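You operate a simulated robot arm through the tools that you are given. There is no shell and no other tool. Be economical: measure what you need, move in short steps, check, and stop when the job is done.

The job below is to be done with a simulated robot arm. You get a single attempt, and the scene is never put back.

Task
Swap the thin pole in the umbrella base for the thick one.
Fine: loosen the base knob first; the thin pole goes back in the pole rack; tighten the knob till it grips the thick pole; drop neither pole.

Only the result counts: the job must be done as asked and must still hold three seconds after the hand-in. Knocking over, shifting, dropping, spilling or breaking anything else fails it.

Robot
A 6-joint arm with a two-finger parallel gripper on a trunk, on a base that drives. Base frame: it is fixed to the floor where the robot stands at the start and does not move with it; the origin is under the middle of the robot, x ahead of it, y to its left, z up. Units: mm, degrees, N and s.
With the tool pointing down near the work surface it reaches from about 160 to 540 mm from the robot's upright axis, wherever it stands. Its first joint turns from -166.0 to 166.0 degrees. Places, roughly: base knob [500, -300, 500]; umbrella base [500, -400, 300]. Payload 3.43 kg.
The TCP is the grasp point between the finger pads, 34 mm short of the fingertips. In the tool frame z runs along the fingers and y along their closing line. The gripper opens to 128 mm. The fingers are 24 mm wide and 12 mm thick; the gripper's body (48 by 130 mm) begins 96 mm behind the TCP.
Orientation is that of the tool frame in the base frame, as a unit quaternion [x, y, z, w]. With the fingers straight down and closing along the base's y, the tool's x points along the base's -x, its y along +y and its z along -z.

Tools
- The arm moves only by the tool jog_arm. Its argument "moves" is text: rows parted by semicolons, each of 7 numbers parted by spaces: the opening, from 0 (shut) to 1 (fully open), then the shift along the tool's x, y, z in mm, then the turn, a rotation vector about the tool's x, y, z in degrees. In form: gripper dx dy dz ax ay az; .... A call has 1 to 8 rows; each row is the pose to reach, as a shift and turn from the pose commanded when the call began, along the tool's axes at that moment. Rows are played at 5 a second. More than 50 mm and 8.6 degrees between two rows, or a gripper value outside its range, and nothing of the call is played. Where a pose cannot be reached the arm comes as near as it can. A force on the tool above 90 N (or 10 N above the force at the start of the call, whichever is more), or a blocked arm, ends the call early, and 0.2 s more pass. Each finger travels about 45 mm/s and halts on what it meets, pressing with about 43 N; the grip force reading is that of the motor and also rises with nothing between the fingers. The clock runs only during rows and for 0.2 s after the last one: add rows that repeat a pose to give the fingers time. It gives the time, the measured TCP pose, the force on the tool (base axes), the opening and the grip force at its end, in the units of the frame above (readings bear some noise), with the torque about the TCP (base axes, N m) and any sound that the robot's microphone picked up.
- Cameras (640 x 400 px; columns grow to the right, rows downward): "scene" is now at [-7.7, 92.2, 1508.1]; the picture's right is [-0.78, -0.63, 0.00], its down [-0.44, 0.54, -0.72] and it looks along [0.45, -0.56, -0.70] (base axes); focal length 262 px, centre (320, 200). "wrist" rides on the gripper at [76, -11, -160] in the tool frame; the picture's right is [0.15, 0.99, 0.00], its down [-0.88, 0.13, -0.46] and it looks along [-0.45, 0.07, 0.89] (tool axes); focal length 234 px, centre (320, 200). There is no depth. A picture from a camera that has moved, and an enlarged one, comes with that camera's place and axes in the base frame and with its lens.
- snapshot(camera): a new picture of that camera. It takes no simulated time.
- base_move(legs): drives the robot by 1 to 6 legs, each [ahead, turn to the left] in mm and degrees, along the robot's own axes; the way and the turn of a leg run together, so that a leg with both is an arc; at most 1500 mm and 180 degrees a leg. The arm and the cameras ride along, it lands a little off, and it stops where it bumps. It gives what a move gives.
- aim_head(pan, tilt): turns the head with the scene camera to pan (to the left, within 155 degrees either way) and tilt (down, from -29 to 69), counted from straight ahead of the robot. It gives what a move gives.
- enlarge(camera, box): a new picture of the part [left, top, right, bottom] of that camera's present view, enlarged. It takes no simulated time.
- hand_in(): hands the job in; it is judged then, once.

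Go step by step. Nothing tells you exact positions but the pictures and the camera data: compare them with the known pose of the tool, close in by small moves and look again before you grip or let go. The budget is 120 turns and 82 pictures, counting those below and the enlarged ones. Unless the task says otherwise, let go and move clear before handing in, and close with one line.

The tools are called after "Request:" as name(argument=value, ...) on one line, values as JSON. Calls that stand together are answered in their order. jog_arm: Moves the arm, as the interface text tells. Its arguments: {"type":"object","properties":{"moves":{"type":"string"}},"required":["moves"]} The other tools are called the same way: base_move (legs) drives the base; aim_head (pan, tilt) turns the head that bears the scene camera; snapshot (camera) takes a picture; enlarge (camera, box) takes an enlarged picture of a part of a camera's view; hand_in () hands the job in.

At the start:

```text
clock: 0.0
eef_pos: [228.5, -370.6, 1205.5]
tool_rot: [0.0, 1.0, -0.001, -0.001]
force: [0.3, 0.3, 0.6]
wrist_torque: [-0.03, 0.0, -0.03]
width: 127.9
grasp_force: 0.2
robot x, y, heading: [0.3, 0.1, -0.2]
head pan, tilt: [-51.0, 44.2]
```

scene: 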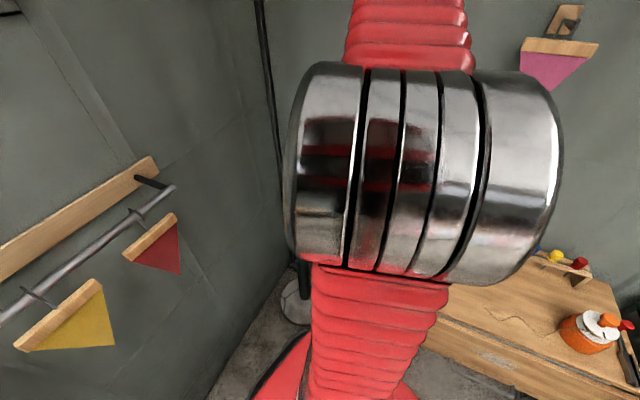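
wrist: 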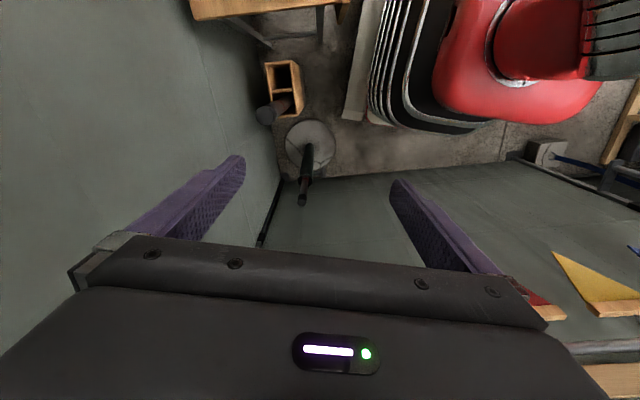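

I see a round stand with a dark pole and a wooden rack beside it in the wrist view; the arm blocks the scene camera. I'll look closer first.

Request:
enlarge(camera="wrist", box=[220, 30, 380, 230])

Request:
aim_head(pan=-25, tilt=50)

Request:
snapshot(camera="scene")

```text
2.00 times, centred on (300, 130) of wrist
camera zoom: at [152.8, -381.6, 1364.0], right [-0.15, 0.99, 0.0], down [0.88, 0.13, 0.46], along [0.45, 0.07, -0.89], focal length 468 px, centre (360, 340)
```

zoom: 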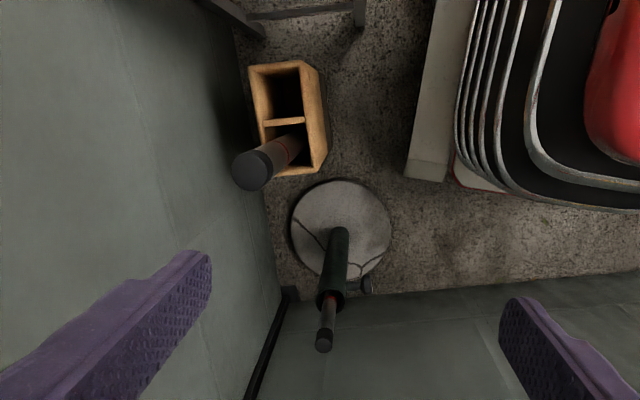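

```text
clock: 0.9
eef_pos: [228.1, -371.2, 1205.4]
tool_rot: [0.0, 1.0, 0.0, 0.0]
force: [-0.1, 0.3, 0.2]
wrist_torque: [-0.01, 0.0, -0.02]
width: 128.0
grasp_force: 0.1
robot x, y, heading: [-2.6, 2.0, 0.1]
head pan, tilt: [-25.0, 50.0]
```

```text
78 pictures are left
camera scene: at [10.5, 123.3, 1500.1], right [-0.42, -0.91, 0.0], down [-0.69, 0.32, -0.64], along [0.58, -0.27, -0.77], focal length 262 px, centre (320, 200)
```

scene: 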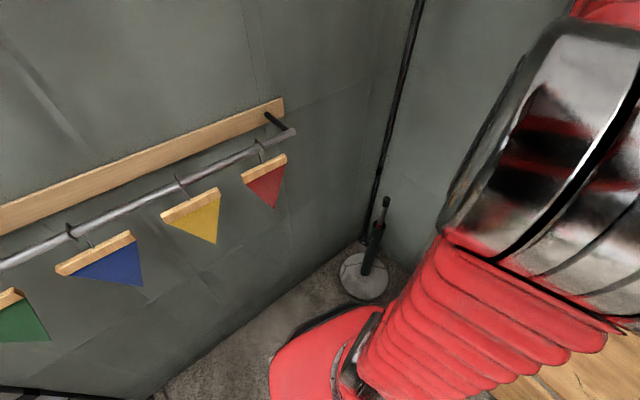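

The stand is in the corner near (485, -385), tube top at about z 530, thin pole top about z 720, knob on the tube's +y side. I'll bring the wrist down and tilt it to look at the knob.

Request:
jog_arm(moves="1 -17 27 35 6 0 0;1 -34 54 70 12 0 0;1 -51 81 105 18 0 0;1 -68 108 140 24 0 0;1 -85 135 175 30 0 0;1 -102 162 210 36 0 0;1 -119 189 245 42 0 0;1 -136 216 280 48 0 0")

Request:
snapshot(camera="wrist")

Request:
snapshot(camera="scene")

```text
clock: 2.7
eef_pos: [360.8, -152.8, 925.2]
tool_rot: [0.0, 0.913, -0.408, 0.001]
force: [-0.1, 0.7, 0.4]
wrist_torque: [0.01, -0.02, -0.03]
width: 127.9
grasp_force: 0.0
robot x, y, heading: [-0.0, 1.4, 0.2]
head pan, tilt: [-25.0, 50.0]
```

```text
77 pictures are left
camera wrist: at [285.2, -41.9, 1039.1], right [-0.15, 0.66, -0.74], down [0.88, 0.43, 0.21], along [0.45, -0.62, -0.64], focal length 234 px, centre (320, 200)
```

wrist: 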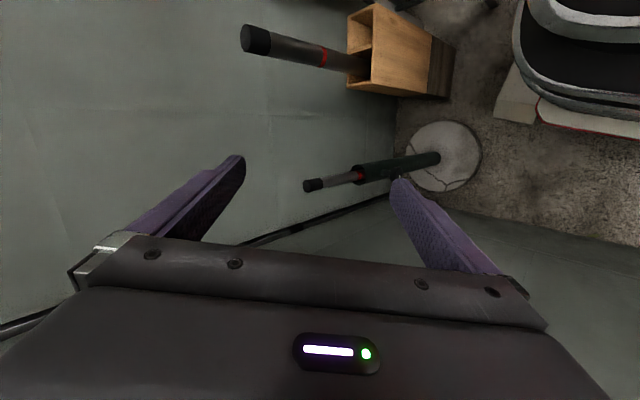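

```text
76 pictures are left
camera scene: at [10.2, 123.4, 1500.0], right [-0.42, -0.91, 0.0], down [-0.69, 0.32, -0.64], along [0.58, -0.27, -0.77], focal length 262 px, centre (320, 200)
```

scene: 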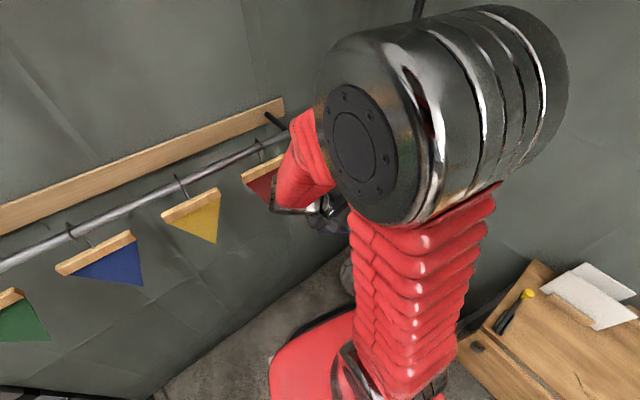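

Triangulating: thick pole top is near (241, -482, 800) in the rack, stand near (490, -385), and flags hang near x 435, y above 0, z 920–1180, to be avoided. I check the floor around the base, since I'd like to drive closer.

Request:
aim_head(pan=-80, tilt=60)

Request:
snapshot(camera="scene")

Request:
enlarge(camera="wrist", box=[340, 0, 640, 220])

Request:
enlarge(camera="wrist", box=[300, 110, 480, 230])

```text
clock: 3.9
eef_pos: [360.1, -154.2, 926.3]
tool_rot: [0.001, 0.914, -0.407, 0.0]
force: [0.5, -0.1, 0.0]
wrist_torque: [0.01, -0.01, -0.02]
width: 127.9
grasp_force: 0.1
robot x, y, heading: [1.3, -0.3, -0.0]
head pan, tilt: [-80.0, 60.0]
```

```text
75 pictures are left
camera scene: at [-47.5, 90.3, 1487.5], right [-0.98, -0.17, 0.0], down [-0.15, 0.85, -0.5], along [0.09, -0.49, -0.87], focal length 262 px, centre (320, 200)
```

scene: 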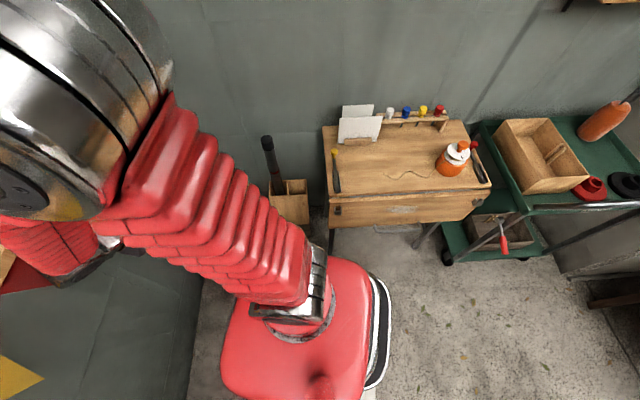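

```text
1.82 times, centred on (490, 110) of wrist
camera zoom: at [285.7, -42.7, 1039.8], right [-0.15, 0.66, -0.73], down [0.88, 0.43, 0.21], along [0.45, -0.62, -0.65], focal length 426 px, centre (11, 364)
```

zoom: 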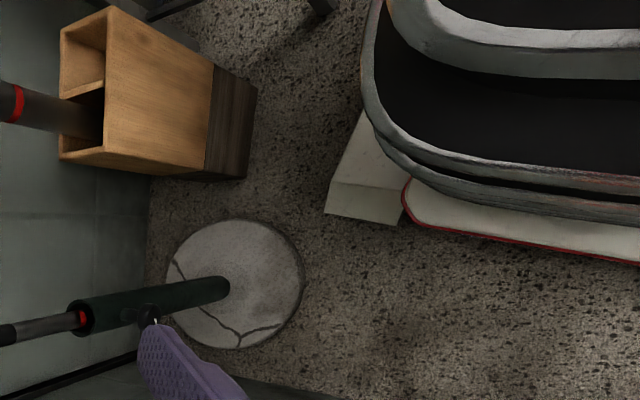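

```text
3.33 times, centred on (390, 170) of wrist
camera zoom: at [285.7, -42.7, 1039.8], right [-0.15, 0.66, -0.73], down [0.88, 0.43, 0.21], along [0.45, -0.62, -0.65], focal length 781 px, centre (87, 300)
```

zoom: 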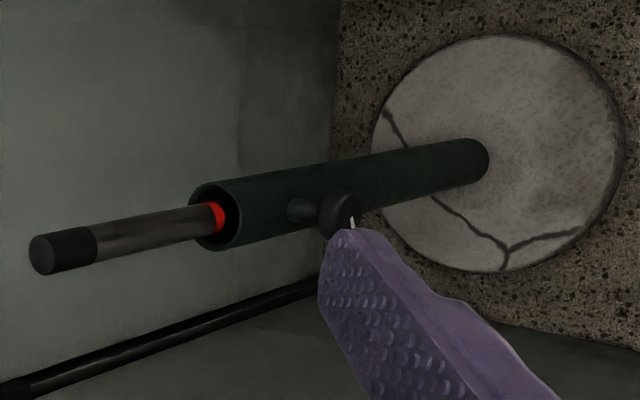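

The robot's platform looks like about 310 mm ahead and 225 mm aside, and the room is turned about 15° to my axes. Before driving I test how far the arm reaches, tool down, towards the stand.

Request:
jog_arm(moves="1 -10 -22 24 -6 0 0;1 -22 -44 48 -12 0 0;1 -36 -64 73 -18 0 0;1 -52 -83 98 -24 0 0;1 -72 -101 117 -30 0 0;1 -92 -119 135 -36 0 0;1 -112 -137 153 -42 0 0;1 -130 -154 171 -48 0 0")

Request:
snapshot(camera="wrist")

```text
clock: 5.7
eef_pos: [495.2, -386.8, 927.1]
tool_rot: [0.0, 1.0, 0.001, 0.0]
force: [0.7, 0.3, 0.5]
wrist_torque: [0.05, -0.02, -0.04]
width: 128.2
grasp_force: 0.0
robot x, y, heading: [1.3, 2.7, 0.2]
head pan, tilt: [-80.0, 60.0]
```

```text
72 pictures are left
camera wrist: at [419.6, -396.9, 1085.9], right [-0.15, 0.99, 0.0], down [0.88, 0.13, 0.46], along [0.45, 0.07, -0.89], focal length 234 px, centre (320, 200)
```

wrist: 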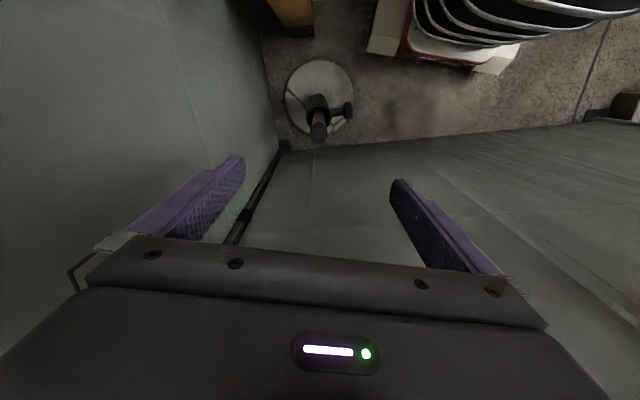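

The arm reaches right over the pole (TCP 495, -387), so no driving is needed. Knob centre is about (472, -322, 485), facing about (-0.29, 0.96, 0). I swing the arm round to face the knob, keeping clear of the flags.

Request:
jog_arm(moves="1 30 10 20 8.5 0 0;1 60 25 45 17 0 0;1 80 45 75 25.5 0 0;1 95 70 105 34 0 0;1 100 100 135 42.5 0 0;1 100 130 165 51 0 0;1 100 165 195 59.5 0 0;1 100 195 225 68 0 0")

Request:
snapshot(camera="wrist")

```text
clock: 7.5
eef_pos: [392.5, -189.2, 700.3]
tool_rot: [0.0, 0.828, -0.561, 0.0]
force: [-0.1, 0.3, -0.1]
wrist_torque: [0.0, 0.03, 0.0]
width: 128.1
grasp_force: 0.0
robot x, y, heading: [3.8, 1.9, -0.0]
head pan, tilt: [-80.0, 60.0]
```

```text
71 pictures are left
camera wrist: at [317.3, -45.4, 769.7], right [-0.15, 0.37, -0.92], down [0.88, 0.47, 0.05], along [0.45, -0.8, -0.39], focal length 234 px, centre (320, 200)
```

wrist: 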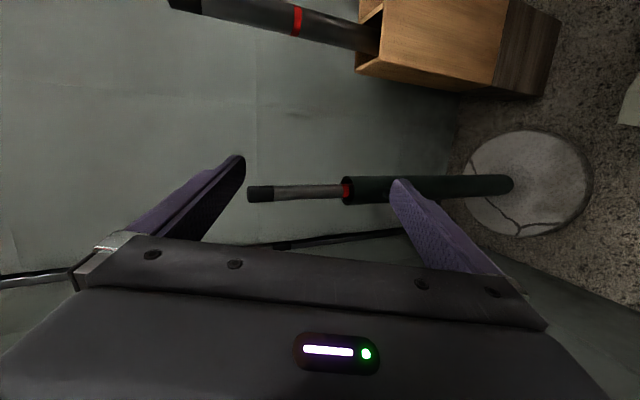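

Continuing down and levelling the tool to face the knob.

Request:
jog_arm(moves="1 -8 37 15 4.4 0 0;1 -16 74 30 8.8 0 0;1 -24 111 45 13.2 0 0;1 -32 148 60 17.6 0 0;1 -38 185 75 22 0 0;1 -38 185 75 22 0 0")

Request:
jog_arm(moves="1 0 0 0 0 -6 0;1 0 0 0 0 -12 0;1 0 0 0 0 -17 0;1 0 0 0 0 -17 0")

Request:
snapshot(camera="wrist")

```text
clock: 8.9
eef_pos: [430.6, -185.8, 498.5]
tool_rot: [-0.001, -0.707, 0.707, 0.0]
force: [0.0, 0.0, 0.8]
wrist_torque: [0.01, 0.01, 0.02]
width: 128.2
grasp_force: 0.1
robot x, y, heading: [2.4, 0.7, -0.1]
head pan, tilt: [-80.0, 60.0]
```

```text
clock: 9.9
eef_pos: [430.2, -188.7, 499.6]
tool_rot: [0.105, -0.699, 0.699, -0.105]
force: [0.2, 0.5, -0.1]
wrist_torque: [-0.02, 0.01, 0.0]
width: 127.9
grasp_force: 0.0
robot x, y, heading: [2.7, -3.2, -0.0]
head pan, tilt: [-80.0, 60.0]
```

```text
70 pictures are left
camera wrist: at [312.7, -58.5, 510.7], right [-0.14, -0.04, -0.99], down [0.71, 0.69, -0.13], along [0.69, -0.72, -0.07], focal length 234 px, centre (320, 200)
```

wrist: 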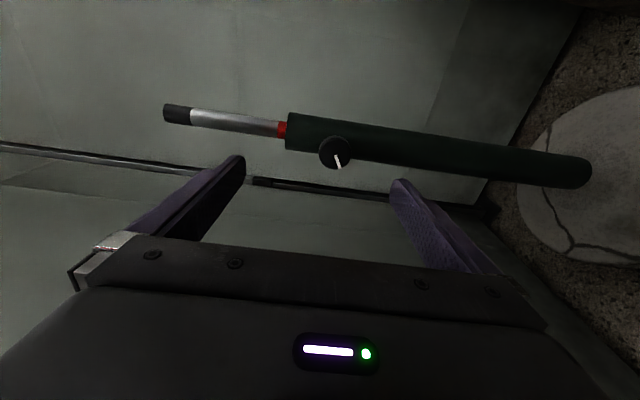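

The knob is about (477, -319, 478) with a white pointer mark. Zooming to read its shape.

Request:
enlarge(camera="wrist", box=[270, 100, 400, 200])

```text
4.00 times, centred on (335, 150) of wrist
camera zoom: at [312.7, -58.5, 510.7], right [-0.14, -0.04, -0.99], down [0.71, 0.69, -0.13], along [0.69, -0.72, -0.07], focal length 937 px, centre (260, 400)
```

zoom: 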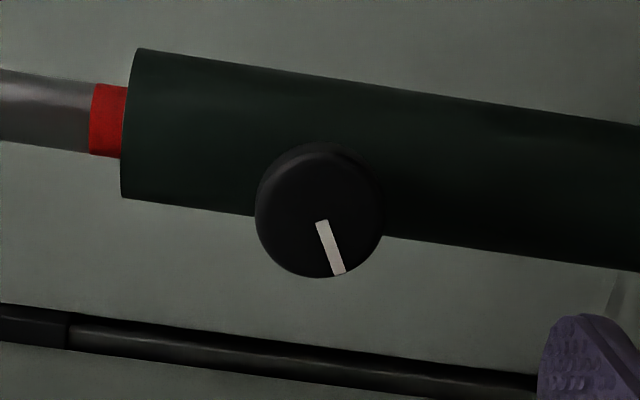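

Moving to be in line with the knob, 40 mm short.

Request:
jog_arm(moves="1 -6 21 25 0 0 0;1 -6 21 60 0 0 0;1 -6 21 95 0 0 0;1 -6 21 95 0 0 0")

Request:
snapshot(camera="wrist")

```text
clock: 10.9
eef_pos: [467.6, -280.7, 481.6]
tool_rot: [0.104, -0.699, 0.699, -0.104]
force: [-0.1, 0.6, -0.1]
wrist_torque: [0.02, 0.0, -0.02]
width: 128.0
grasp_force: 0.0
robot x, y, heading: [-2.4, -2.0, 0.1]
head pan, tilt: [-80.0, 60.0]
```

```text
68 pictures are left
camera wrist: at [348.7, -150.2, 491.0], right [-0.14, -0.04, -0.99], down [0.71, 0.69, -0.13], along [0.69, -0.72, -0.07], focal length 234 px, centre (320, 200)
```

wrist: 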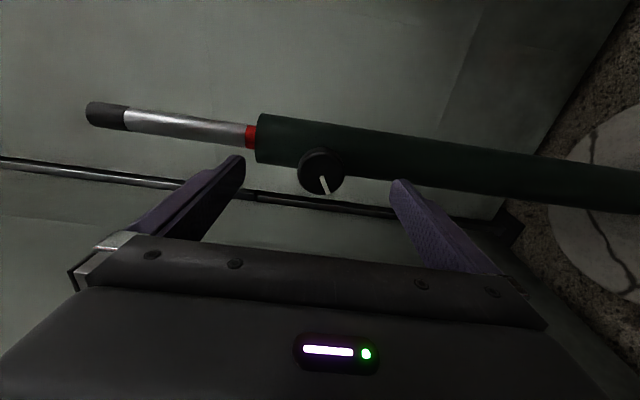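

Knob face refined to about (480.5, -327, 478.5), diameter 42 mm. Advancing and gripping it.

Request:
jog_arm(moves="1 1 3 21 0 0 0;1 1 3 42 0 0 0;0.6 1 3 42 0 0 0;0.3 1 3 42 0 0 0;0.15 1 3 42 0 0 0;0.15 1 3 42 0 0 0;0.15 1 3 42 0 0 0;0.15 1 3 42 0 0 0")

Request:
snapshot(camera="wrist")

```text
clock: 12.7
eef_pos: [478.0, -320.7, 481.3]
tool_rot: [0.104, -0.698, 0.701, -0.105]
force: [-9.1, 9.8, 35.4]
wrist_torque: [-0.56, -0.05, -0.35]
width: 41.3
grasp_force: 32.7
robot x, y, heading: [0.5, -0.3, 0.1]
head pan, tilt: [-80.0, 60.0]
```

```text
67 pictures are left
camera wrist: at [359.6, -189.6, 489.2], right [-0.14, -0.05, -0.99], down [0.71, 0.69, -0.13], along [0.69, -0.72, -0.06], focal length 234 px, centre (320, 200)
```

wrist: 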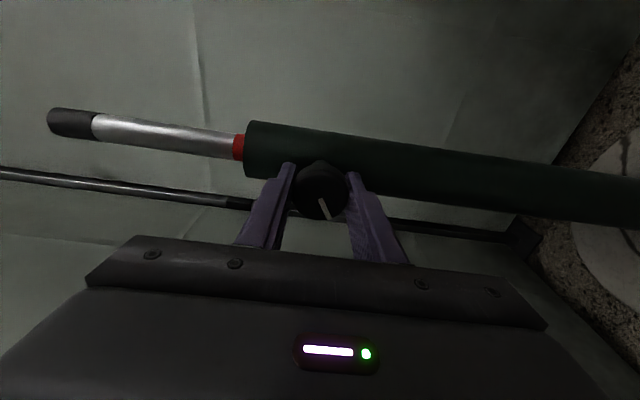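

Gripped at 41 mm; the true axis is ~2.7 mm higher than commanded, so I correct that and turn counter-clockwise (as seen from the front) to loosen.

Request:
jog_arm(moves="0.15 0 -2.7 -0.5 0 0 0;0.15 0 -2.7 -0.5 0 0 -8;0.15 0 -2.7 -0.5 0 0 -16;0.15 0 -2.7 -0.5 0 0 -24;0.15 0 -2.7 -0.5 0 0 -24")

Request:
snapshot(camera="wrist")

```text
clock: 13.9
eef_pos: [476.8, -319.0, 480.3]
tool_rot: [0.249, -0.662, 0.705, 0.043]
force: [21.1, -34.2, -10.0]
wrist_torque: [0.05, -0.02, 0.08]
width: 41.3
grasp_force: 44.7
robot x, y, heading: [1.8, -1.5, -0.2]
head pan, tilt: [-80.0, 60.0]
```

```text
66 pictures are left
camera wrist: at [369.3, -185.1, 520.1], right [-0.51, -0.16, -0.84], down [0.58, 0.66, -0.48], along [0.63, -0.74, -0.25], focal length 234 px, centre (320, 200)
```

wrist: 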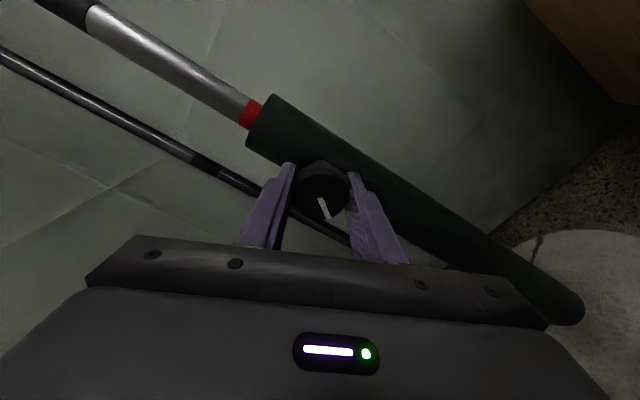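

The knob follows the gripper with almost no torque, turning counter-clockwise. I relax a little inward and turn further.

Request:
jog_arm(moves="0.15 0 0 2 0 0 -8;0.15 0 0 2 0 0 -16;0.15 0 0 2 0 0 -24;0.15 0 0 2 0 0 -32;0.15 0 0 2 0 0 -40;0.15 0 0 2 0 0 -48;0.15 0 0 2 0 0 -48")

Request:
snapshot(camera="wrist")

```text
clock: 15.5
eef_pos: [477.0, -320.8, 479.8]
tool_rot: [0.496, -0.504, 0.627, 0.328]
force: [-13.4, 43.5, 8.2]
wrist_torque: [-0.26, -0.06, 0.14]
width: 41.2
grasp_force: 45.1
robot x, y, heading: [1.1, -1.8, 0.2]
head pan, tilt: [-80.0, 60.0]
```

```text
65 pictures are left
camera wrist: at [418.3, -171.5, 553.4], right [-0.94, -0.29, -0.16], down [0.01, 0.48, -0.88], along [0.33, -0.83, -0.45], focal length 234 px, centre (320, 200)
```

wrist: 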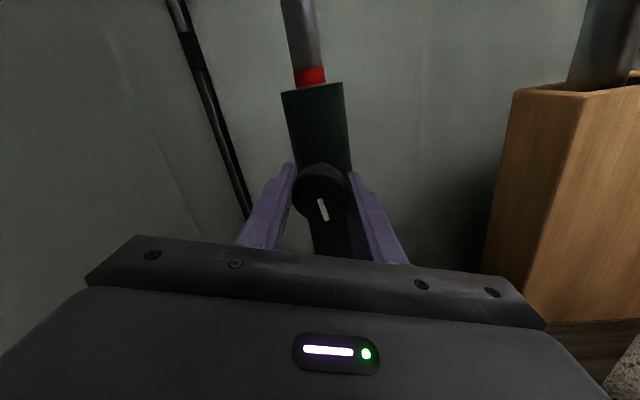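

Turned 72° so far. Easing the axial push and continuing.

Request:
jog_arm(moves="0.15 0 0 -1.7 0 0 -8;0.15 0 0 -1.7 0 0 -16;0.15 0 0 -1.7 0 0 -24;0.15 0 0 -1.7 0 0 -32;0.15 0 0 -1.7 0 0 -40;0.15 0 0 -1.7 0 0 -48;0.15 0 0 -1.7 0 0 -48")

Request:
snapshot(camera="wrist")

```text
clock: 17.1
eef_pos: [475.7, -319.7, 478.4]
tool_rot: [0.657, -0.261, 0.437, 0.556]
force: [-19.1, -39.4, -7.3]
wrist_torque: [0.38, 0.07, 0.15]
width: 41.1
grasp_force: 44.7
robot x, y, heading: [-0.6, -3.2, 0.1]
head pan, tilt: [-80.0, 60.0]
```

```text
64 pictures are left
camera wrist: at [475.6, -153.8, 538.3], right [-0.75, -0.23, 0.62], down [-0.66, 0.28, -0.7], along [-0.02, -0.93, -0.36], focal length 234 px, centre (320, 200)
```

wrist: 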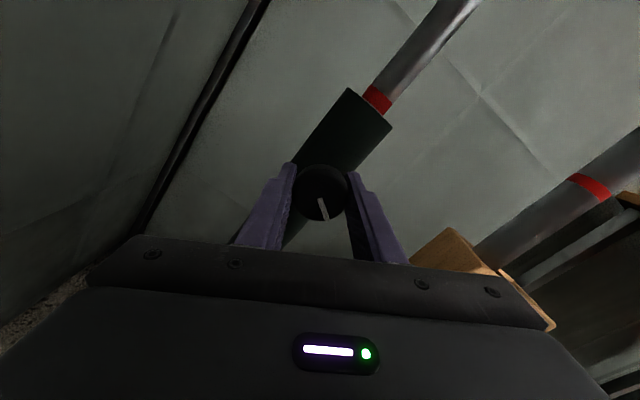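

120° turned; one more sweep.

Request:
jog_arm(moves="0.15 0 0 1 0 0 -8;0.15 0 0 1 0 0 -16;0.15 0 0 1 0 0 -24;0.15 0 0 1 0 0 -32;0.15 0 0 1 0 0 -40;0.15 0 0 1 0 0 -48;0.15 0 0 1 0 0 -56;0.15 0 0 1 0 0 -56")

Request:
snapshot(camera="wrist")

```text
clock: 18.9
eef_pos: [475.2, -320.8, 479.6]
tool_rot: [0.702, 0.078, 0.127, 0.696]
force: [-30.5, -11.9, 20.7]
wrist_torque: [-0.02, -0.05, -0.17]
width: 41.3
grasp_force: 45.0
robot x, y, heading: [1.5, 3.8, 0.3]
head pan, tilt: [-80.0, 60.0]
```

```text
63 pictures are left
camera wrist: at [503.6, -146.1, 473.1], right [0.07, 0.02, 1.0], down [-0.98, 0.18, 0.07], along [-0.18, -0.98, 0.04], focal length 234 px, centre (320, 200)
```

wrist: 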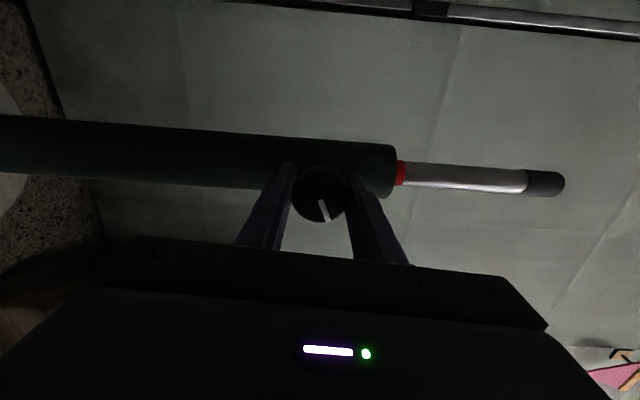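

176° turned, still free. Trying further while the wrist allows.

Request:
jog_arm(moves="0.15 0 0 0 0 0 -8;0.15 0 0 0 0 0 -16;0.15 0 0 0 0 0 -24;0.15 0 0 0 0 0 -32;0.15 0 0 0 0 0 -40;0.15 0 0 0 0 0 -48;0.15 0 0 0 0 0 -56;0.15 0 0 0 0 0 -56")

```text
clock: 20.7
eef_pos: [477.4, -320.8, 479.2]
tool_rot: [0.582, 0.402, -0.213, 0.674]
force: [-25.7, -2.7, 16.1]
wrist_torque: [-0.11, -0.01, -0.02]
width: 41.2
grasp_force: 45.3
robot x, y, heading: [-2.9, 1.5, 0.0]
head pan, tilt: [-80.0, 60.0]
```

Still turning freely at 232°. Continuing.

Request:
jog_arm(moves="0.15 -1 0 0 0 0 -8;0.15 -1 0 0 0 0 -16;0.15 -1 0 0 0 0 -24;0.15 -1 0 0 0 0 -32;0.15 -1 0 0 0 0 -40;0.15 -1 0 0 0 0 -48;0.15 -1 0 0 0 0 -56;0.15 -1 0 0 0 0 -56")

Request:
snapshot(camera="wrist")

```text
clock: 22.5
eef_pos: [349.0, -270.2, 520.0]
tool_rot: [0.339, 0.623, -0.486, 0.51]
force: [0.0, -0.2, 0.5]
wrist_torque: [0.04, 0.05, 0.02]
width: 19.4
grasp_force: 0.0
out of reach, approached as far as the arm can: row 5, 6, 7, 8
robot x, y, heading: [2.5, -1.3, 0.0]
head pan, tilt: [-80.0, 60.0]
```

```text
62 pictures are left
camera wrist: at [270.4, -126.1, 450.1], right [0.87, 0.28, -0.4], down [0.2, 0.54, 0.82], along [0.45, -0.79, 0.41], focal length 234 px, centre (320, 200)
```

wrist: 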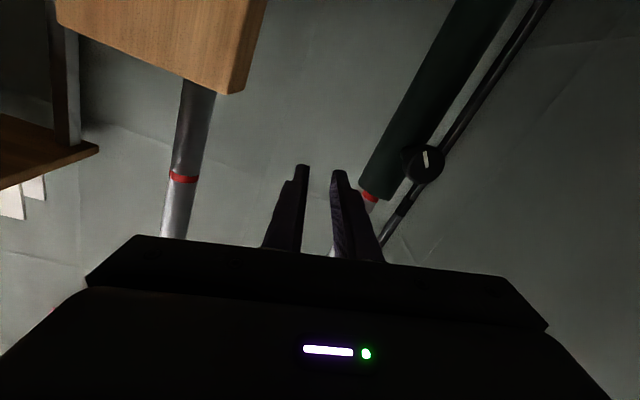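

The wrist ran into its joint limit at about 264° and slipped off the knob; nothing seems disturbed. I back off and unwind a bit.

Request:
jog_arm(moves="0.5 0 0 -50 0 0 8;0.6 0 0 -80 0 0 16;0.6 0 0 -80 0 0 16")

Request:
snapshot(camera="wrist")

```text
clock: 23.3
eef_pos: [327.2, -189.7, 522.7]
tool_rot: [0.423, 0.569, -0.409, 0.574]
force: [0.2, 0.3, 0.0]
wrist_torque: [0.02, 0.01, -0.01]
width: 76.8
grasp_force: 0.1
robot x, y, heading: [1.2, -1.7, -0.1]
head pan, tilt: [-80.0, 60.0]
```

```text
61 pictures are left
camera wrist: at [268.5, -41.0, 445.6], right [0.94, 0.3, -0.13], down [-0.03, 0.46, 0.89], along [0.33, -0.83, 0.45], focal length 234 px, centre (320, 200)
```

wrist: 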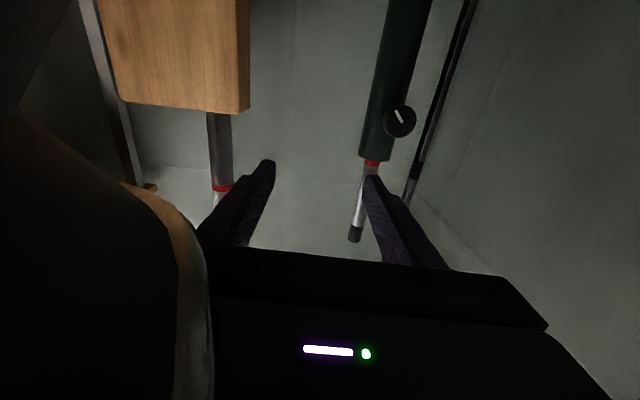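

The commanded pose follows the reached one. Now rise straight up while unwinding the wrist.

Request:
jog_arm(moves="0.8 -40 0 0 0 0 8.5;1 -80 0 0 0 0 17;1 -120 0 0 0 0 25.5;1 -160 0 0 0 0 34;1 -200 0 0 0 0 42.5;1 -240 0 0 0 0 51;1 -270 0 0 0 0 59.5;1 -300 0 0 0 0 68")

Request:
jog_arm(moves="1 0 0 0 0 0 8.5;1 0 0 0 0 0 17;1 0 0 0 0 0 25.5;1 0 0 0 0 0 34;1 0 0 0 0 0 42.5;1 0 0 0 0 0 51;1 0 0 0 0 0 59.5;1 0 0 0 0 0 68")

Request:
jog_arm(moves="1 0 0 0 0 0 8.5;1 0 0 0 0 0 17;1 0 0 0 0 0 25.5;1 0 0 0 0 0 34;1 0 0 0 0 0 42.5;1 0 0 0 0 0 51;1 0 0 0 0 0 59.5;1 0 0 0 0 0 68")

Request:
snapshot(camera="wrist")

```text
clock: 25.1
eef_pos: [325.9, -192.0, 821.6]
tool_rot: [0.668, 0.235, -0.018, 0.706]
force: [0.3, 0.9, 0.2]
wrist_torque: [-0.01, -0.02, -0.02]
width: 127.9
grasp_force: 0.1
robot x, y, heading: [0.1, 1.7, -0.2]
head pan, tilt: [-80.0, 60.0]
```

```text
clock: 26.9
eef_pos: [329.1, -194.4, 823.3]
tool_rot: [0.685, -0.18, 0.379, 0.595]
force: [0.0, 0.2, 0.2]
wrist_torque: [0.0, 0.02, 0.0]
width: 128.0
grasp_force: 0.0
robot x, y, heading: [-0.0, -0.4, -0.1]
head pan, tilt: [-80.0, 60.0]
```

```text
clock: 28.7
eef_pos: [328.0, -196.5, 822.2]
tool_rot: [0.467, -0.533, 0.647, 0.282]
force: [-0.3, 0.6, 0.7]
wrist_torque: [0.02, -0.01, -0.01]
width: 128.1
grasp_force: 0.0
robot x, y, heading: [1.2, 1.2, -0.1]
head pan, tilt: [-80.0, 60.0]
```

```text
60 pictures are left
camera wrist: at [259.0, -50.3, 895.7], right [-0.91, -0.29, -0.29], down [0.11, 0.52, -0.85], along [0.4, -0.81, -0.44], focal length 234 px, centre (320, 200)
```

wrist: 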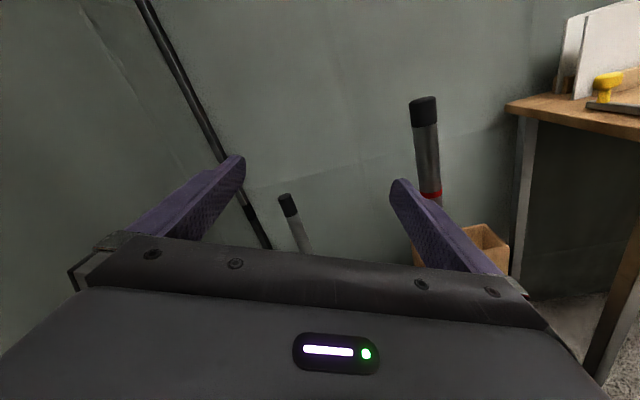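

Finishing the unwinding (about 65° left), then tilting the tool down.

Request:
jog_arm(moves="1 0 0 0 0 0 8;1 0 0 0 0 0 16;1 0 0 0 0 0 24;1 0 0 0 0 0 32;1 0 0 0 0 0 40;1 0 0 0 0 0 48;1 0 0 0 0 0 56;1 0 0 0 0 0 65")

Request:
jog_arm(moves="1 0 0 0 0 0 0;1 0 0 0 -8 0 0;1 0 -20 0 -16 0 0;1 0 -40 0 -24 0 0;1 0 -55 0 -32 0 0;1 0 -70 0 -40 0 0;1 0 -85 0 -48 0 0;1 0 -100 0 -56 0 0")

```text
refused: row 8 steps farther than a row can; nothing moved
```

```text
clock: 30.5
eef_pos: [392.7, -162.8, 866.0]
tool_rot: [-0.287, 0.766, -0.321, -0.477]
force: [-0.3, -0.2, -0.9]
wrist_torque: [0.01, 0.01, -0.02]
width: 127.7
grasp_force: 0.0
robot x, y, heading: [-3.4, -0.6, 0.6]
head pan, tilt: [-80.0, 60.0]
```

The first call was refused and the tilt went off with the wrong roll, towards the flags; I undo that tilt first.

Request:
jog_arm(moves="1 0 6 13 8 0 0;1 0 12 26 16 0 0;1 0 18 39 24 0 0;1 0 24 52 32 0 0;1 0 30 65 40 0 0;1 0 37 76 48 0 0;1 0 37 76 56 0 0")

Request:
snapshot(camera="wrist")

```text
clock: 32.1
eef_pos: [344.8, -203.1, 829.2]
tool_rot: [0.469, -0.532, 0.647, 0.28]
force: [0.1, 0.1, -1.0]
wrist_torque: [0.01, -0.01, 0.03]
width: 127.8
grasp_force: 0.0
robot x, y, heading: [-0.7, -3.2, -0.2]
head pan, tilt: [-80.0, 60.0]
```

```text
59 pictures are left
camera wrist: at [275.2, -57.3, 902.0], right [-0.91, -0.29, -0.29], down [0.1, 0.52, -0.85], along [0.4, -0.8, -0.44], focal length 234 px, centre (320, 200)
```

wrist: 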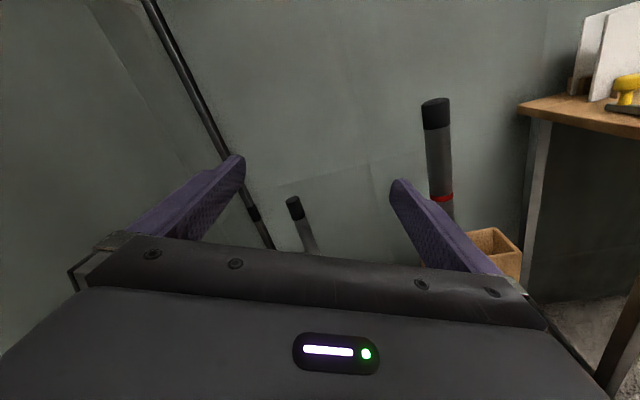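

Restored. Now the unwinding with legal steps.

Request:
jog_arm(moves="1 0 0 0 0 0 8.1;1 0 0 0 0 0 16.2;1 0 0 0 0 0 24.3;1 0 0 0 0 0 32.4;1 0 0 0 0 0 40.5;1 0 0 0 0 0 48.6;1 0 0 0 0 0 56.7;1 0 0 0 0 0 64.8")

```text
clock: 33.9
eef_pos: [345.8, -201.7, 829.6]
tool_rot: [-0.11, 0.701, -0.696, 0.11]
force: [-0.6, 0.0, 0.1]
wrist_torque: [-0.01, 0.02, 0.0]
width: 127.9
grasp_force: 0.1
robot x, y, heading: [-0.9, -1.0, 0.0]
head pan, tilt: [-80.0, 60.0]
```

Now tilting down while moving over the stand.

Request:
jog_arm(moves="1 -4 -4 30 -8 0 0;1 -12 -10 60 -16 0 0;1 -22 -16 90 -24 0 0;1 -32 -22 115 -32 0 0;1 -42 -30 135 -40 0 0;1 -52 -36 155 -48 0 0;1 -62 -43 172 -56 0 0;1 -72 -50 187 -64 0 0")

Request:
jog_arm(moves="1 0 0 0 -8 0 0;1 0 0 0 -16 0 0;1 0 0 0 -24 0 0;1 0 0 0 -26 0 0;1 0 0 0 -26 0 0")

Request:
snapshot(camera="wrist")

```text
clock: 35.7
eef_pos: [471.7, -359.2, 879.7]
tool_rot: [-0.152, 0.963, -0.221, 0.034]
force: [-0.1, 0.3, -0.6]
wrist_torque: [0.01, 0.02, 0.0]
width: 128.0
grasp_force: 0.0
out of reach, approached as far as the arm can: row 1, 2
robot x, y, heading: [1.2, -0.3, -0.2]
head pan, tilt: [-80.0, 60.0]
```

```text
clock: 36.9
eef_pos: [471.5, -356.5, 877.4]
tool_rot: [-0.155, 0.988, 0.003, -0.002]
force: [0.2, -0.2, -0.7]
wrist_torque: [-0.01, 0.01, -0.01]
width: 128.0
grasp_force: 0.1
robot x, y, heading: [-1.1, -0.9, 0.1]
head pan, tilt: [-80.0, 60.0]
```

```text
58 pictures are left
camera wrist: at [403.3, -391.8, 1037.1], right [-0.44, 0.9, 0.01], down [0.8, 0.39, 0.45], along [0.41, 0.21, -0.89], focal length 234 px, centre (320, 200)
```

wrist: 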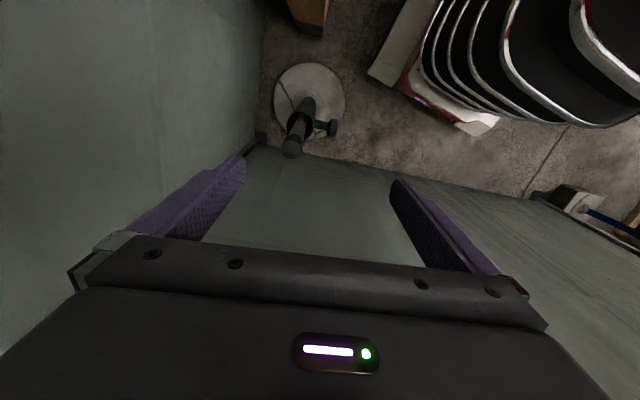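

Stand unmoved; pole axis at about (492, -387), top z ≈ 730. Moving over it and down to just above the top.

Request:
jog_arm(moves="1 -6 -18 10 0 0 0;1 -11 -36 40 0 0 0;1 -11 -36 82 0 0 0;1 -11 -36 82 0 0 0")

Request:
snapshot(camera="wrist")

```text
clock: 37.9
eef_pos: [492.8, -389.1, 793.6]
tool_rot: [-0.155, 0.988, 0.003, -0.001]
force: [0.3, 0.3, -0.7]
wrist_torque: [0.0, 0.02, 0.02]
width: 128.1
grasp_force: 0.1
robot x, y, heading: [0.6, -3.6, 0.2]
head pan, tilt: [-80.0, 60.0]
```

```text
57 pictures are left
camera wrist: at [425.2, -422.6, 952.3], right [-0.44, 0.9, 0.01], down [0.8, 0.39, 0.45], along [0.41, 0.21, -0.89], focal length 234 px, centre (320, 200)
```

wrist: 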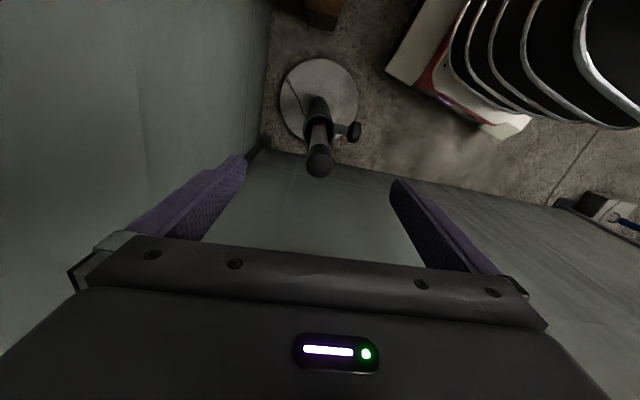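

Aligned over the pole. Descending to z ≈ 665 and closing on the pole.

Request:
jog_arm(moves="1 2 0 43 0 0 0;1 2 0 86 0 0 0;1 2 0 128 0 0 0;0.6 2 0 128 0 0 0;0.3 2 0 128 0 0 0;0.1 2 0 128 0 0 0;0.1 2 0 128 0 0 0;0.1 2 0 128 0 0 0")

Request:
snapshot(camera="wrist")

```text
clock: 39.7
eef_pos: [487.7, -387.8, 671.4]
tool_rot: [-0.156, 0.988, 0.002, -0.001]
force: [0.9, 0.2, 0.6]
wrist_torque: [-0.22, -0.07, -0.04]
width: 26.0
grasp_force: 2.9
robot x, y, heading: [-3.0, -2.0, -0.1]
head pan, tilt: [-80.0, 60.0]
```

```text
56 pictures are left
camera wrist: at [421.1, -422.9, 829.6], right [-0.44, 0.9, 0.01], down [0.8, 0.39, 0.45], along [0.41, 0.21, -0.89], focal length 234 px, centre (320, 200)
```

wrist: 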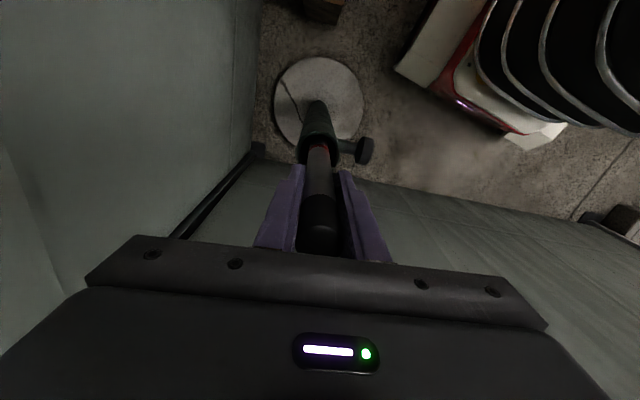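

Gripped (26 mm). Firming up the grip and lifting slowly.

Request:
jog_arm(moves="0 0 0 0 0 0 0;0 0 0 0 0 0 0;0 0 0 -5 0 0 0;0 0 0 -15 0 0 0;0 0 0 -30 0 0 0;0 0 0 -50 0 0 0")

Request:
snapshot(camera="wrist")

```text
clock: 41.1
eef_pos: [489.0, -389.3, 720.6]
tool_rot: [-0.156, 0.988, 0.001, -0.003]
force: [0.6, 0.1, -2.2]
wrist_torque: [-0.02, 0.03, 0.02]
width: 25.1
grasp_force: 43.3
robot x, y, heading: [-1.4, -3.6, -0.3]
head pan, tilt: [-80.0, 60.0]
```

```text
55 pictures are left
camera wrist: at [421.5, -423.3, 879.2], right [-0.44, 0.9, 0.01], down [0.8, 0.39, 0.45], along [0.4, 0.21, -0.89], focal length 234 px, centre (320, 200)
```

wrist: 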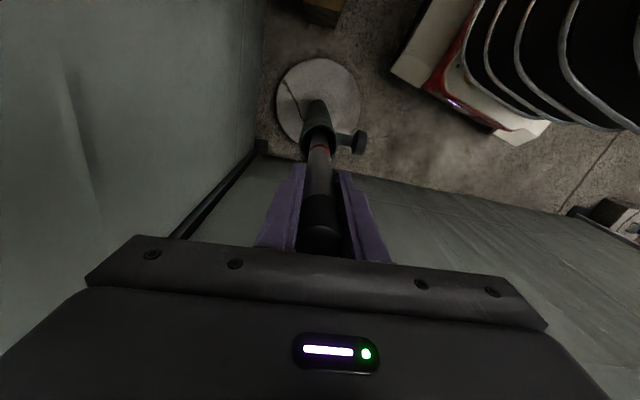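

The pole comes up freely. Lifting it out.

Request:
jog_arm(moves="0 0 0 -30 0 0 0;0 0 0 -60 0 0 0;0 0 0 -90 0 0 0;0 0 0 -120 0 0 0;0 0 0 -150 0 0 0;0 0 0 -180 0 0 0;0 0 0 -200 0 0 0")

Request:
snapshot(camera="wrist")

```text
clock: 42.7
eef_pos: [490.4, -389.2, 918.8]
tool_rot: [-0.156, 0.988, 0.003, -0.002]
force: [-0.6, -0.3, -2.3]
wrist_torque: [0.0, 0.06, 0.02]
width: 25.3
grasp_force: 42.7
robot x, y, heading: [0.5, 0.4, -0.0]
head pan, tilt: [-80.0, 60.0]
```

```text
54 pictures are left
camera wrist: at [423.2, -423.4, 1078.4], right [-0.44, 0.9, 0.01], down [0.8, 0.39, 0.45], along [0.41, 0.21, -0.89], focal length 234 px, centre (320, 200)
```

wrist: 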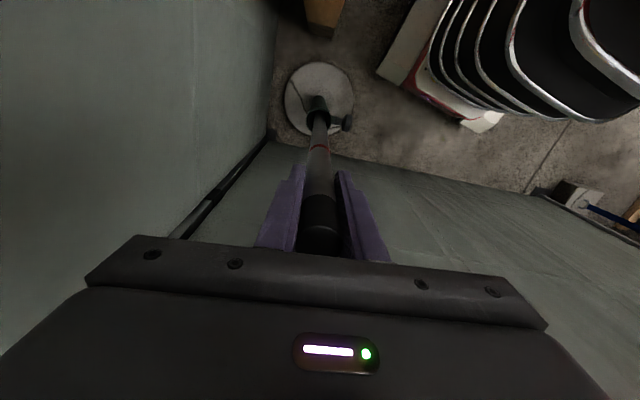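

Lifted 248 mm so far. I check with the scene camera and a zoom whether its lower end is out.

Request:
enlarge(camera="wrist", box=[270, 50, 370, 180])

Request:
aim_head(pan=-30, tilt=50)

Request:
snapshot(camera="scene")

```text
3.08 times, centred on (320, 115) of wrist
camera zoom: at [423.2, -423.4, 1078.4], right [-0.44, 0.9, 0.01], down [0.8, 0.39, 0.45], along [0.41, 0.21, -0.89], focal length 720 px, centre (320, 462)
```

zoom: 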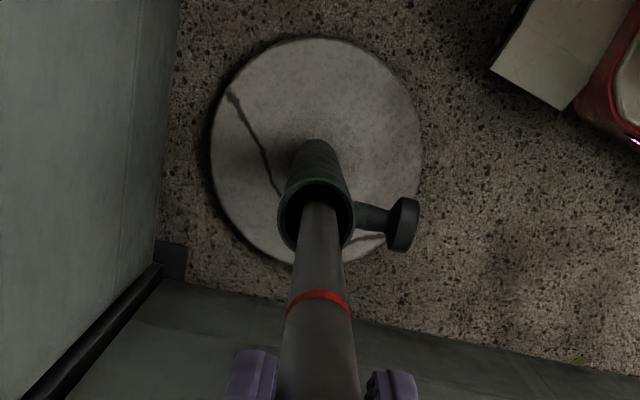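

```text
clock: 43.9
eef_pos: [490.2, -388.3, 918.0]
tool_rot: [-0.156, 0.988, 0.003, -0.001]
force: [0.2, 1.2, -2.5]
wrist_torque: [0.02, 0.03, 0.01]
width: 25.1
grasp_force: 42.7
robot x, y, heading: [-4.2, -1.4, -0.1]
head pan, tilt: [-30.0, 50.0]
```

```text
52 pictures are left
camera scene: at [7.8, 116.5, 1500.0], right [-0.5, -0.87, 0.0], down [-0.66, 0.38, -0.64], along [0.56, -0.32, -0.77], focal length 262 px, centre (320, 200)
```

scene: 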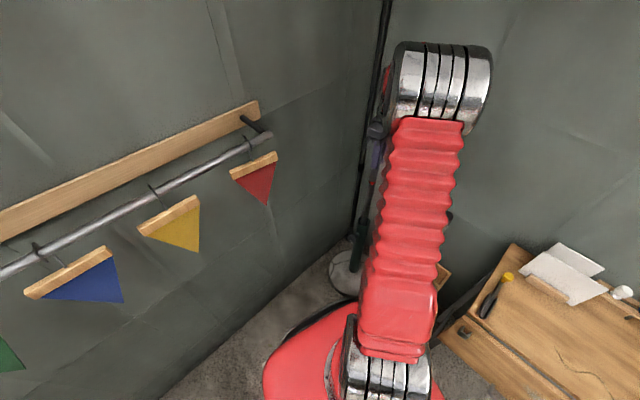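

The lower end is probably still in the tube. Lifting more.

Request:
jog_arm(moves="0 0 0 -25 0 0 0;0 0 0 -50 0 0 0;0 0 0 -75 0 0 0;0 0 0 -100 0 0 0;0 0 0 -120 0 0 0;0 0 0 -120 0 0 0")

Request:
enlarge(camera="wrist", box=[270, 50, 370, 180])

```text
clock: 45.3
eef_pos: [490.6, -388.3, 1039.0]
tool_rot: [-0.156, 0.988, 0.003, -0.002]
force: [0.1, 0.2, -2.5]
wrist_torque: [-0.02, 0.04, -0.02]
width: 25.2
grasp_force: 43.0
robot x, y, heading: [-4.0, 3.7, -0.1]
head pan, tilt: [-30.0, 50.0]
```

```text
3.08 times, centred on (320, 115) of wrist
camera zoom: at [423.1, -424.3, 1196.9], right [-0.44, 0.9, 0.01], down [0.8, 0.39, 0.45], along [0.41, 0.21, -0.89], focal length 720 px, centre (320, 462)
```

zoom: 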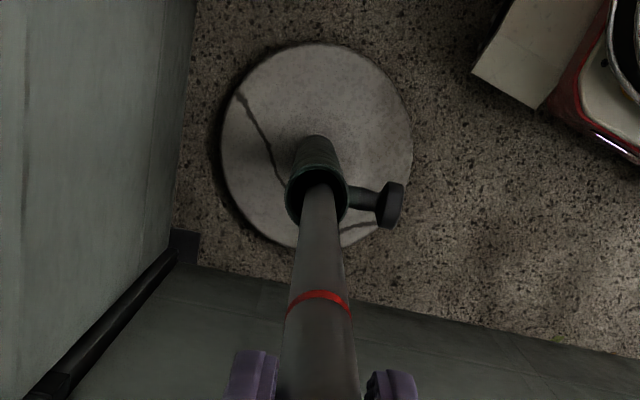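

Still inside; the pole is long. Lifting further.

Request:
jog_arm(moves="0 0 0 -25 0 0 0;0 0 0 -50 0 0 0;0 0 0 -75 0 0 0;0 0 0 -100 0 0 0;0 0 0 -100 0 0 0")

Request:
enlarge(camera="wrist", box=[270, 50, 370, 180])

```text
clock: 46.5
eef_pos: [489.1, -391.7, 1137.0]
tool_rot: [-0.156, 0.988, 0.002, -0.001]
force: [0.4, 0.7, -1.7]
wrist_torque: [-0.03, 0.04, 0.04]
width: 25.2
grasp_force: 43.0
robot x, y, heading: [3.9, -3.0, -0.1]
head pan, tilt: [-30.0, 50.0]
```

```text
3.08 times, centred on (320, 115) of wrist
camera zoom: at [422.4, -425.1, 1295.9], right [-0.44, 0.9, 0.01], down [0.8, 0.39, 0.45], along [0.4, 0.21, -0.89], focal length 720 px, centre (320, 462)
```

zoom: 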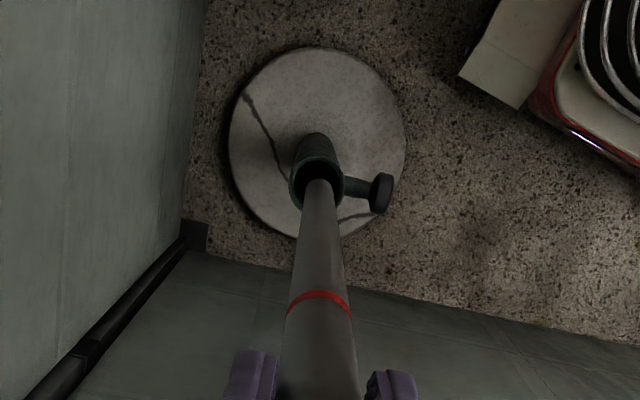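

The pole is about 700 mm long, so its end should clear the tube at TCP z ≈ 1215. Lifting another 90 mm.

Request:
jog_arm(moves="0 0 0 -20 0 0 0;0 0 0 -40 0 0 0;0 0 0 -60 0 0 0;0 0 0 -75 0 0 0;0 0 0 -90 0 0 0;0 0 0 -90 0 0 0")

Request:
enlarge(camera="wrist", box=[285, 70, 355, 130])

Request:
snapshot(camera="scene")

```text
clock: 47.9
eef_pos: [492.6, -390.6, 1226.8]
tool_rot: [-0.155, 0.988, 0.003, -0.002]
force: [0.1, 0.8, -2.4]
wrist_torque: [-0.02, -0.02, -0.03]
width: 24.8
grasp_force: 43.4
robot x, y, heading: [0.7, -3.8, -0.1]
head pan, tilt: [-30.0, 50.0]
```

```text
6.67 times, centred on (320, 100) of wrist
camera zoom: at [424.1, -425.6, 1385.9], right [-0.44, 0.9, 0.01], down [0.8, 0.39, 0.45], along [0.41, 0.21, -0.89], focal length 1561 px, centre (320, 867)
```

zoom: 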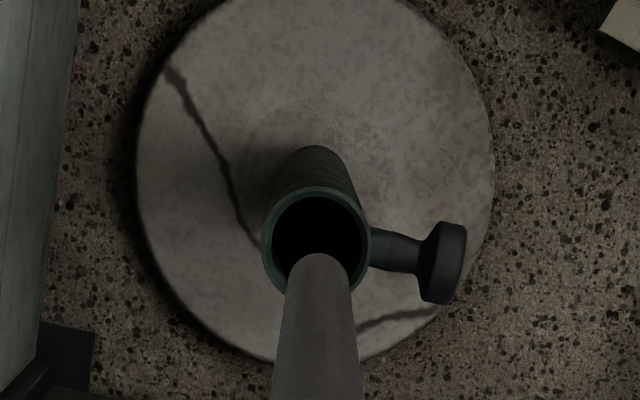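

```text
48 pictures are left
camera scene: at [7.8, 116.6, 1500.1], right [-0.5, -0.87, 0.0], down [-0.66, 0.38, -0.64], along [0.56, -0.32, -0.77], focal length 262 px, centre (320, 200)
```

scene: 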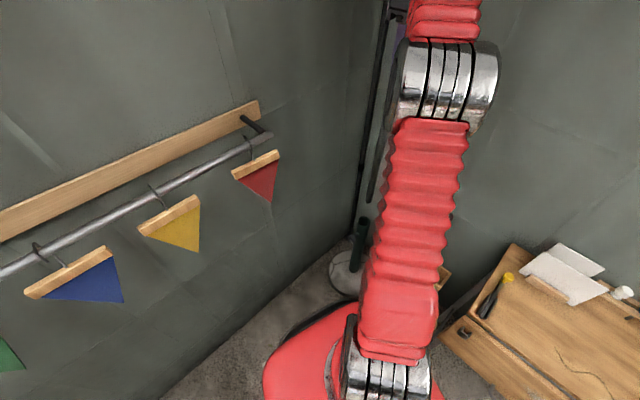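

The thin pole is out (end z ≈ 700, grip-to-end ≈ 525). Rack: thick pole compartment about (238, -490), empty one about (161, -510), top z ≈ 495. I carry the pole round the thick pole's near side.

Request:
jog_arm(moves="0 20 12 0 0 0 0;0 50 32 0 0 0 0;0 80 51 0 0 0 0;0 110 70 0 0 0 0;0 140 89 0 0 0 0;0 170 107 0 0 0 0;0 195 122 0 0 0 0;0 210 130 0 0 0 0")

Request:
snapshot(camera="wrist")

```text
clock: 49.7
eef_pos: [250.7, -332.5, 1229.3]
tool_rot: [-0.155, 0.988, 0.002, -0.001]
force: [-0.8, 0.5, -2.0]
wrist_torque: [-0.03, 0.0, -0.01]
width: 25.2
grasp_force: 42.6
robot x, y, heading: [-0.8, -1.1, -0.1]
head pan, tilt: [-30.0, 50.0]
```

```text
47 pictures are left
camera wrist: at [184.5, -366.6, 1388.1], right [-0.44, 0.9, 0.01], down [0.8, 0.39, 0.45], along [0.41, 0.21, -0.89], focal length 234 px, centre (320, 200)
```

wrist: 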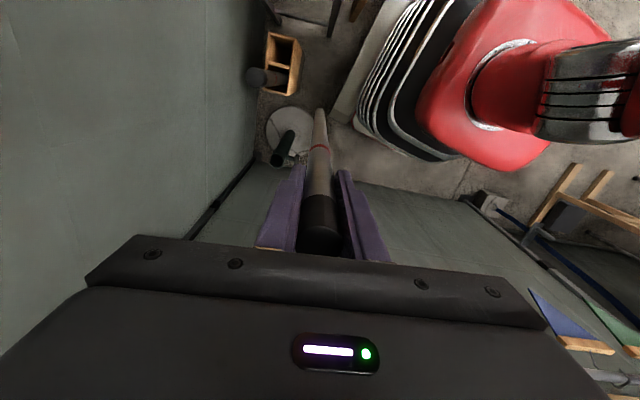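

Zooming on the rack to measure it.

Request:
enlarge(camera="wrist", box=[235, 20, 335, 120])

```text
4.00 times, centred on (285, 70) of wrist
camera zoom: at [184.5, -366.6, 1388.1], right [-0.44, 0.9, 0.01], down [0.8, 0.39, 0.45], along [0.41, 0.21, -0.89], focal length 937 px, centre (460, 720)
```

zoom: 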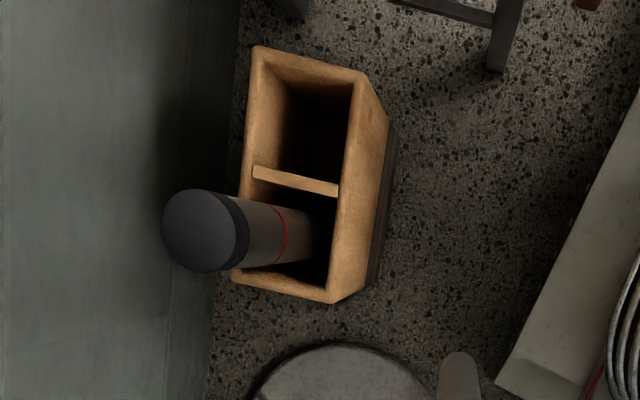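

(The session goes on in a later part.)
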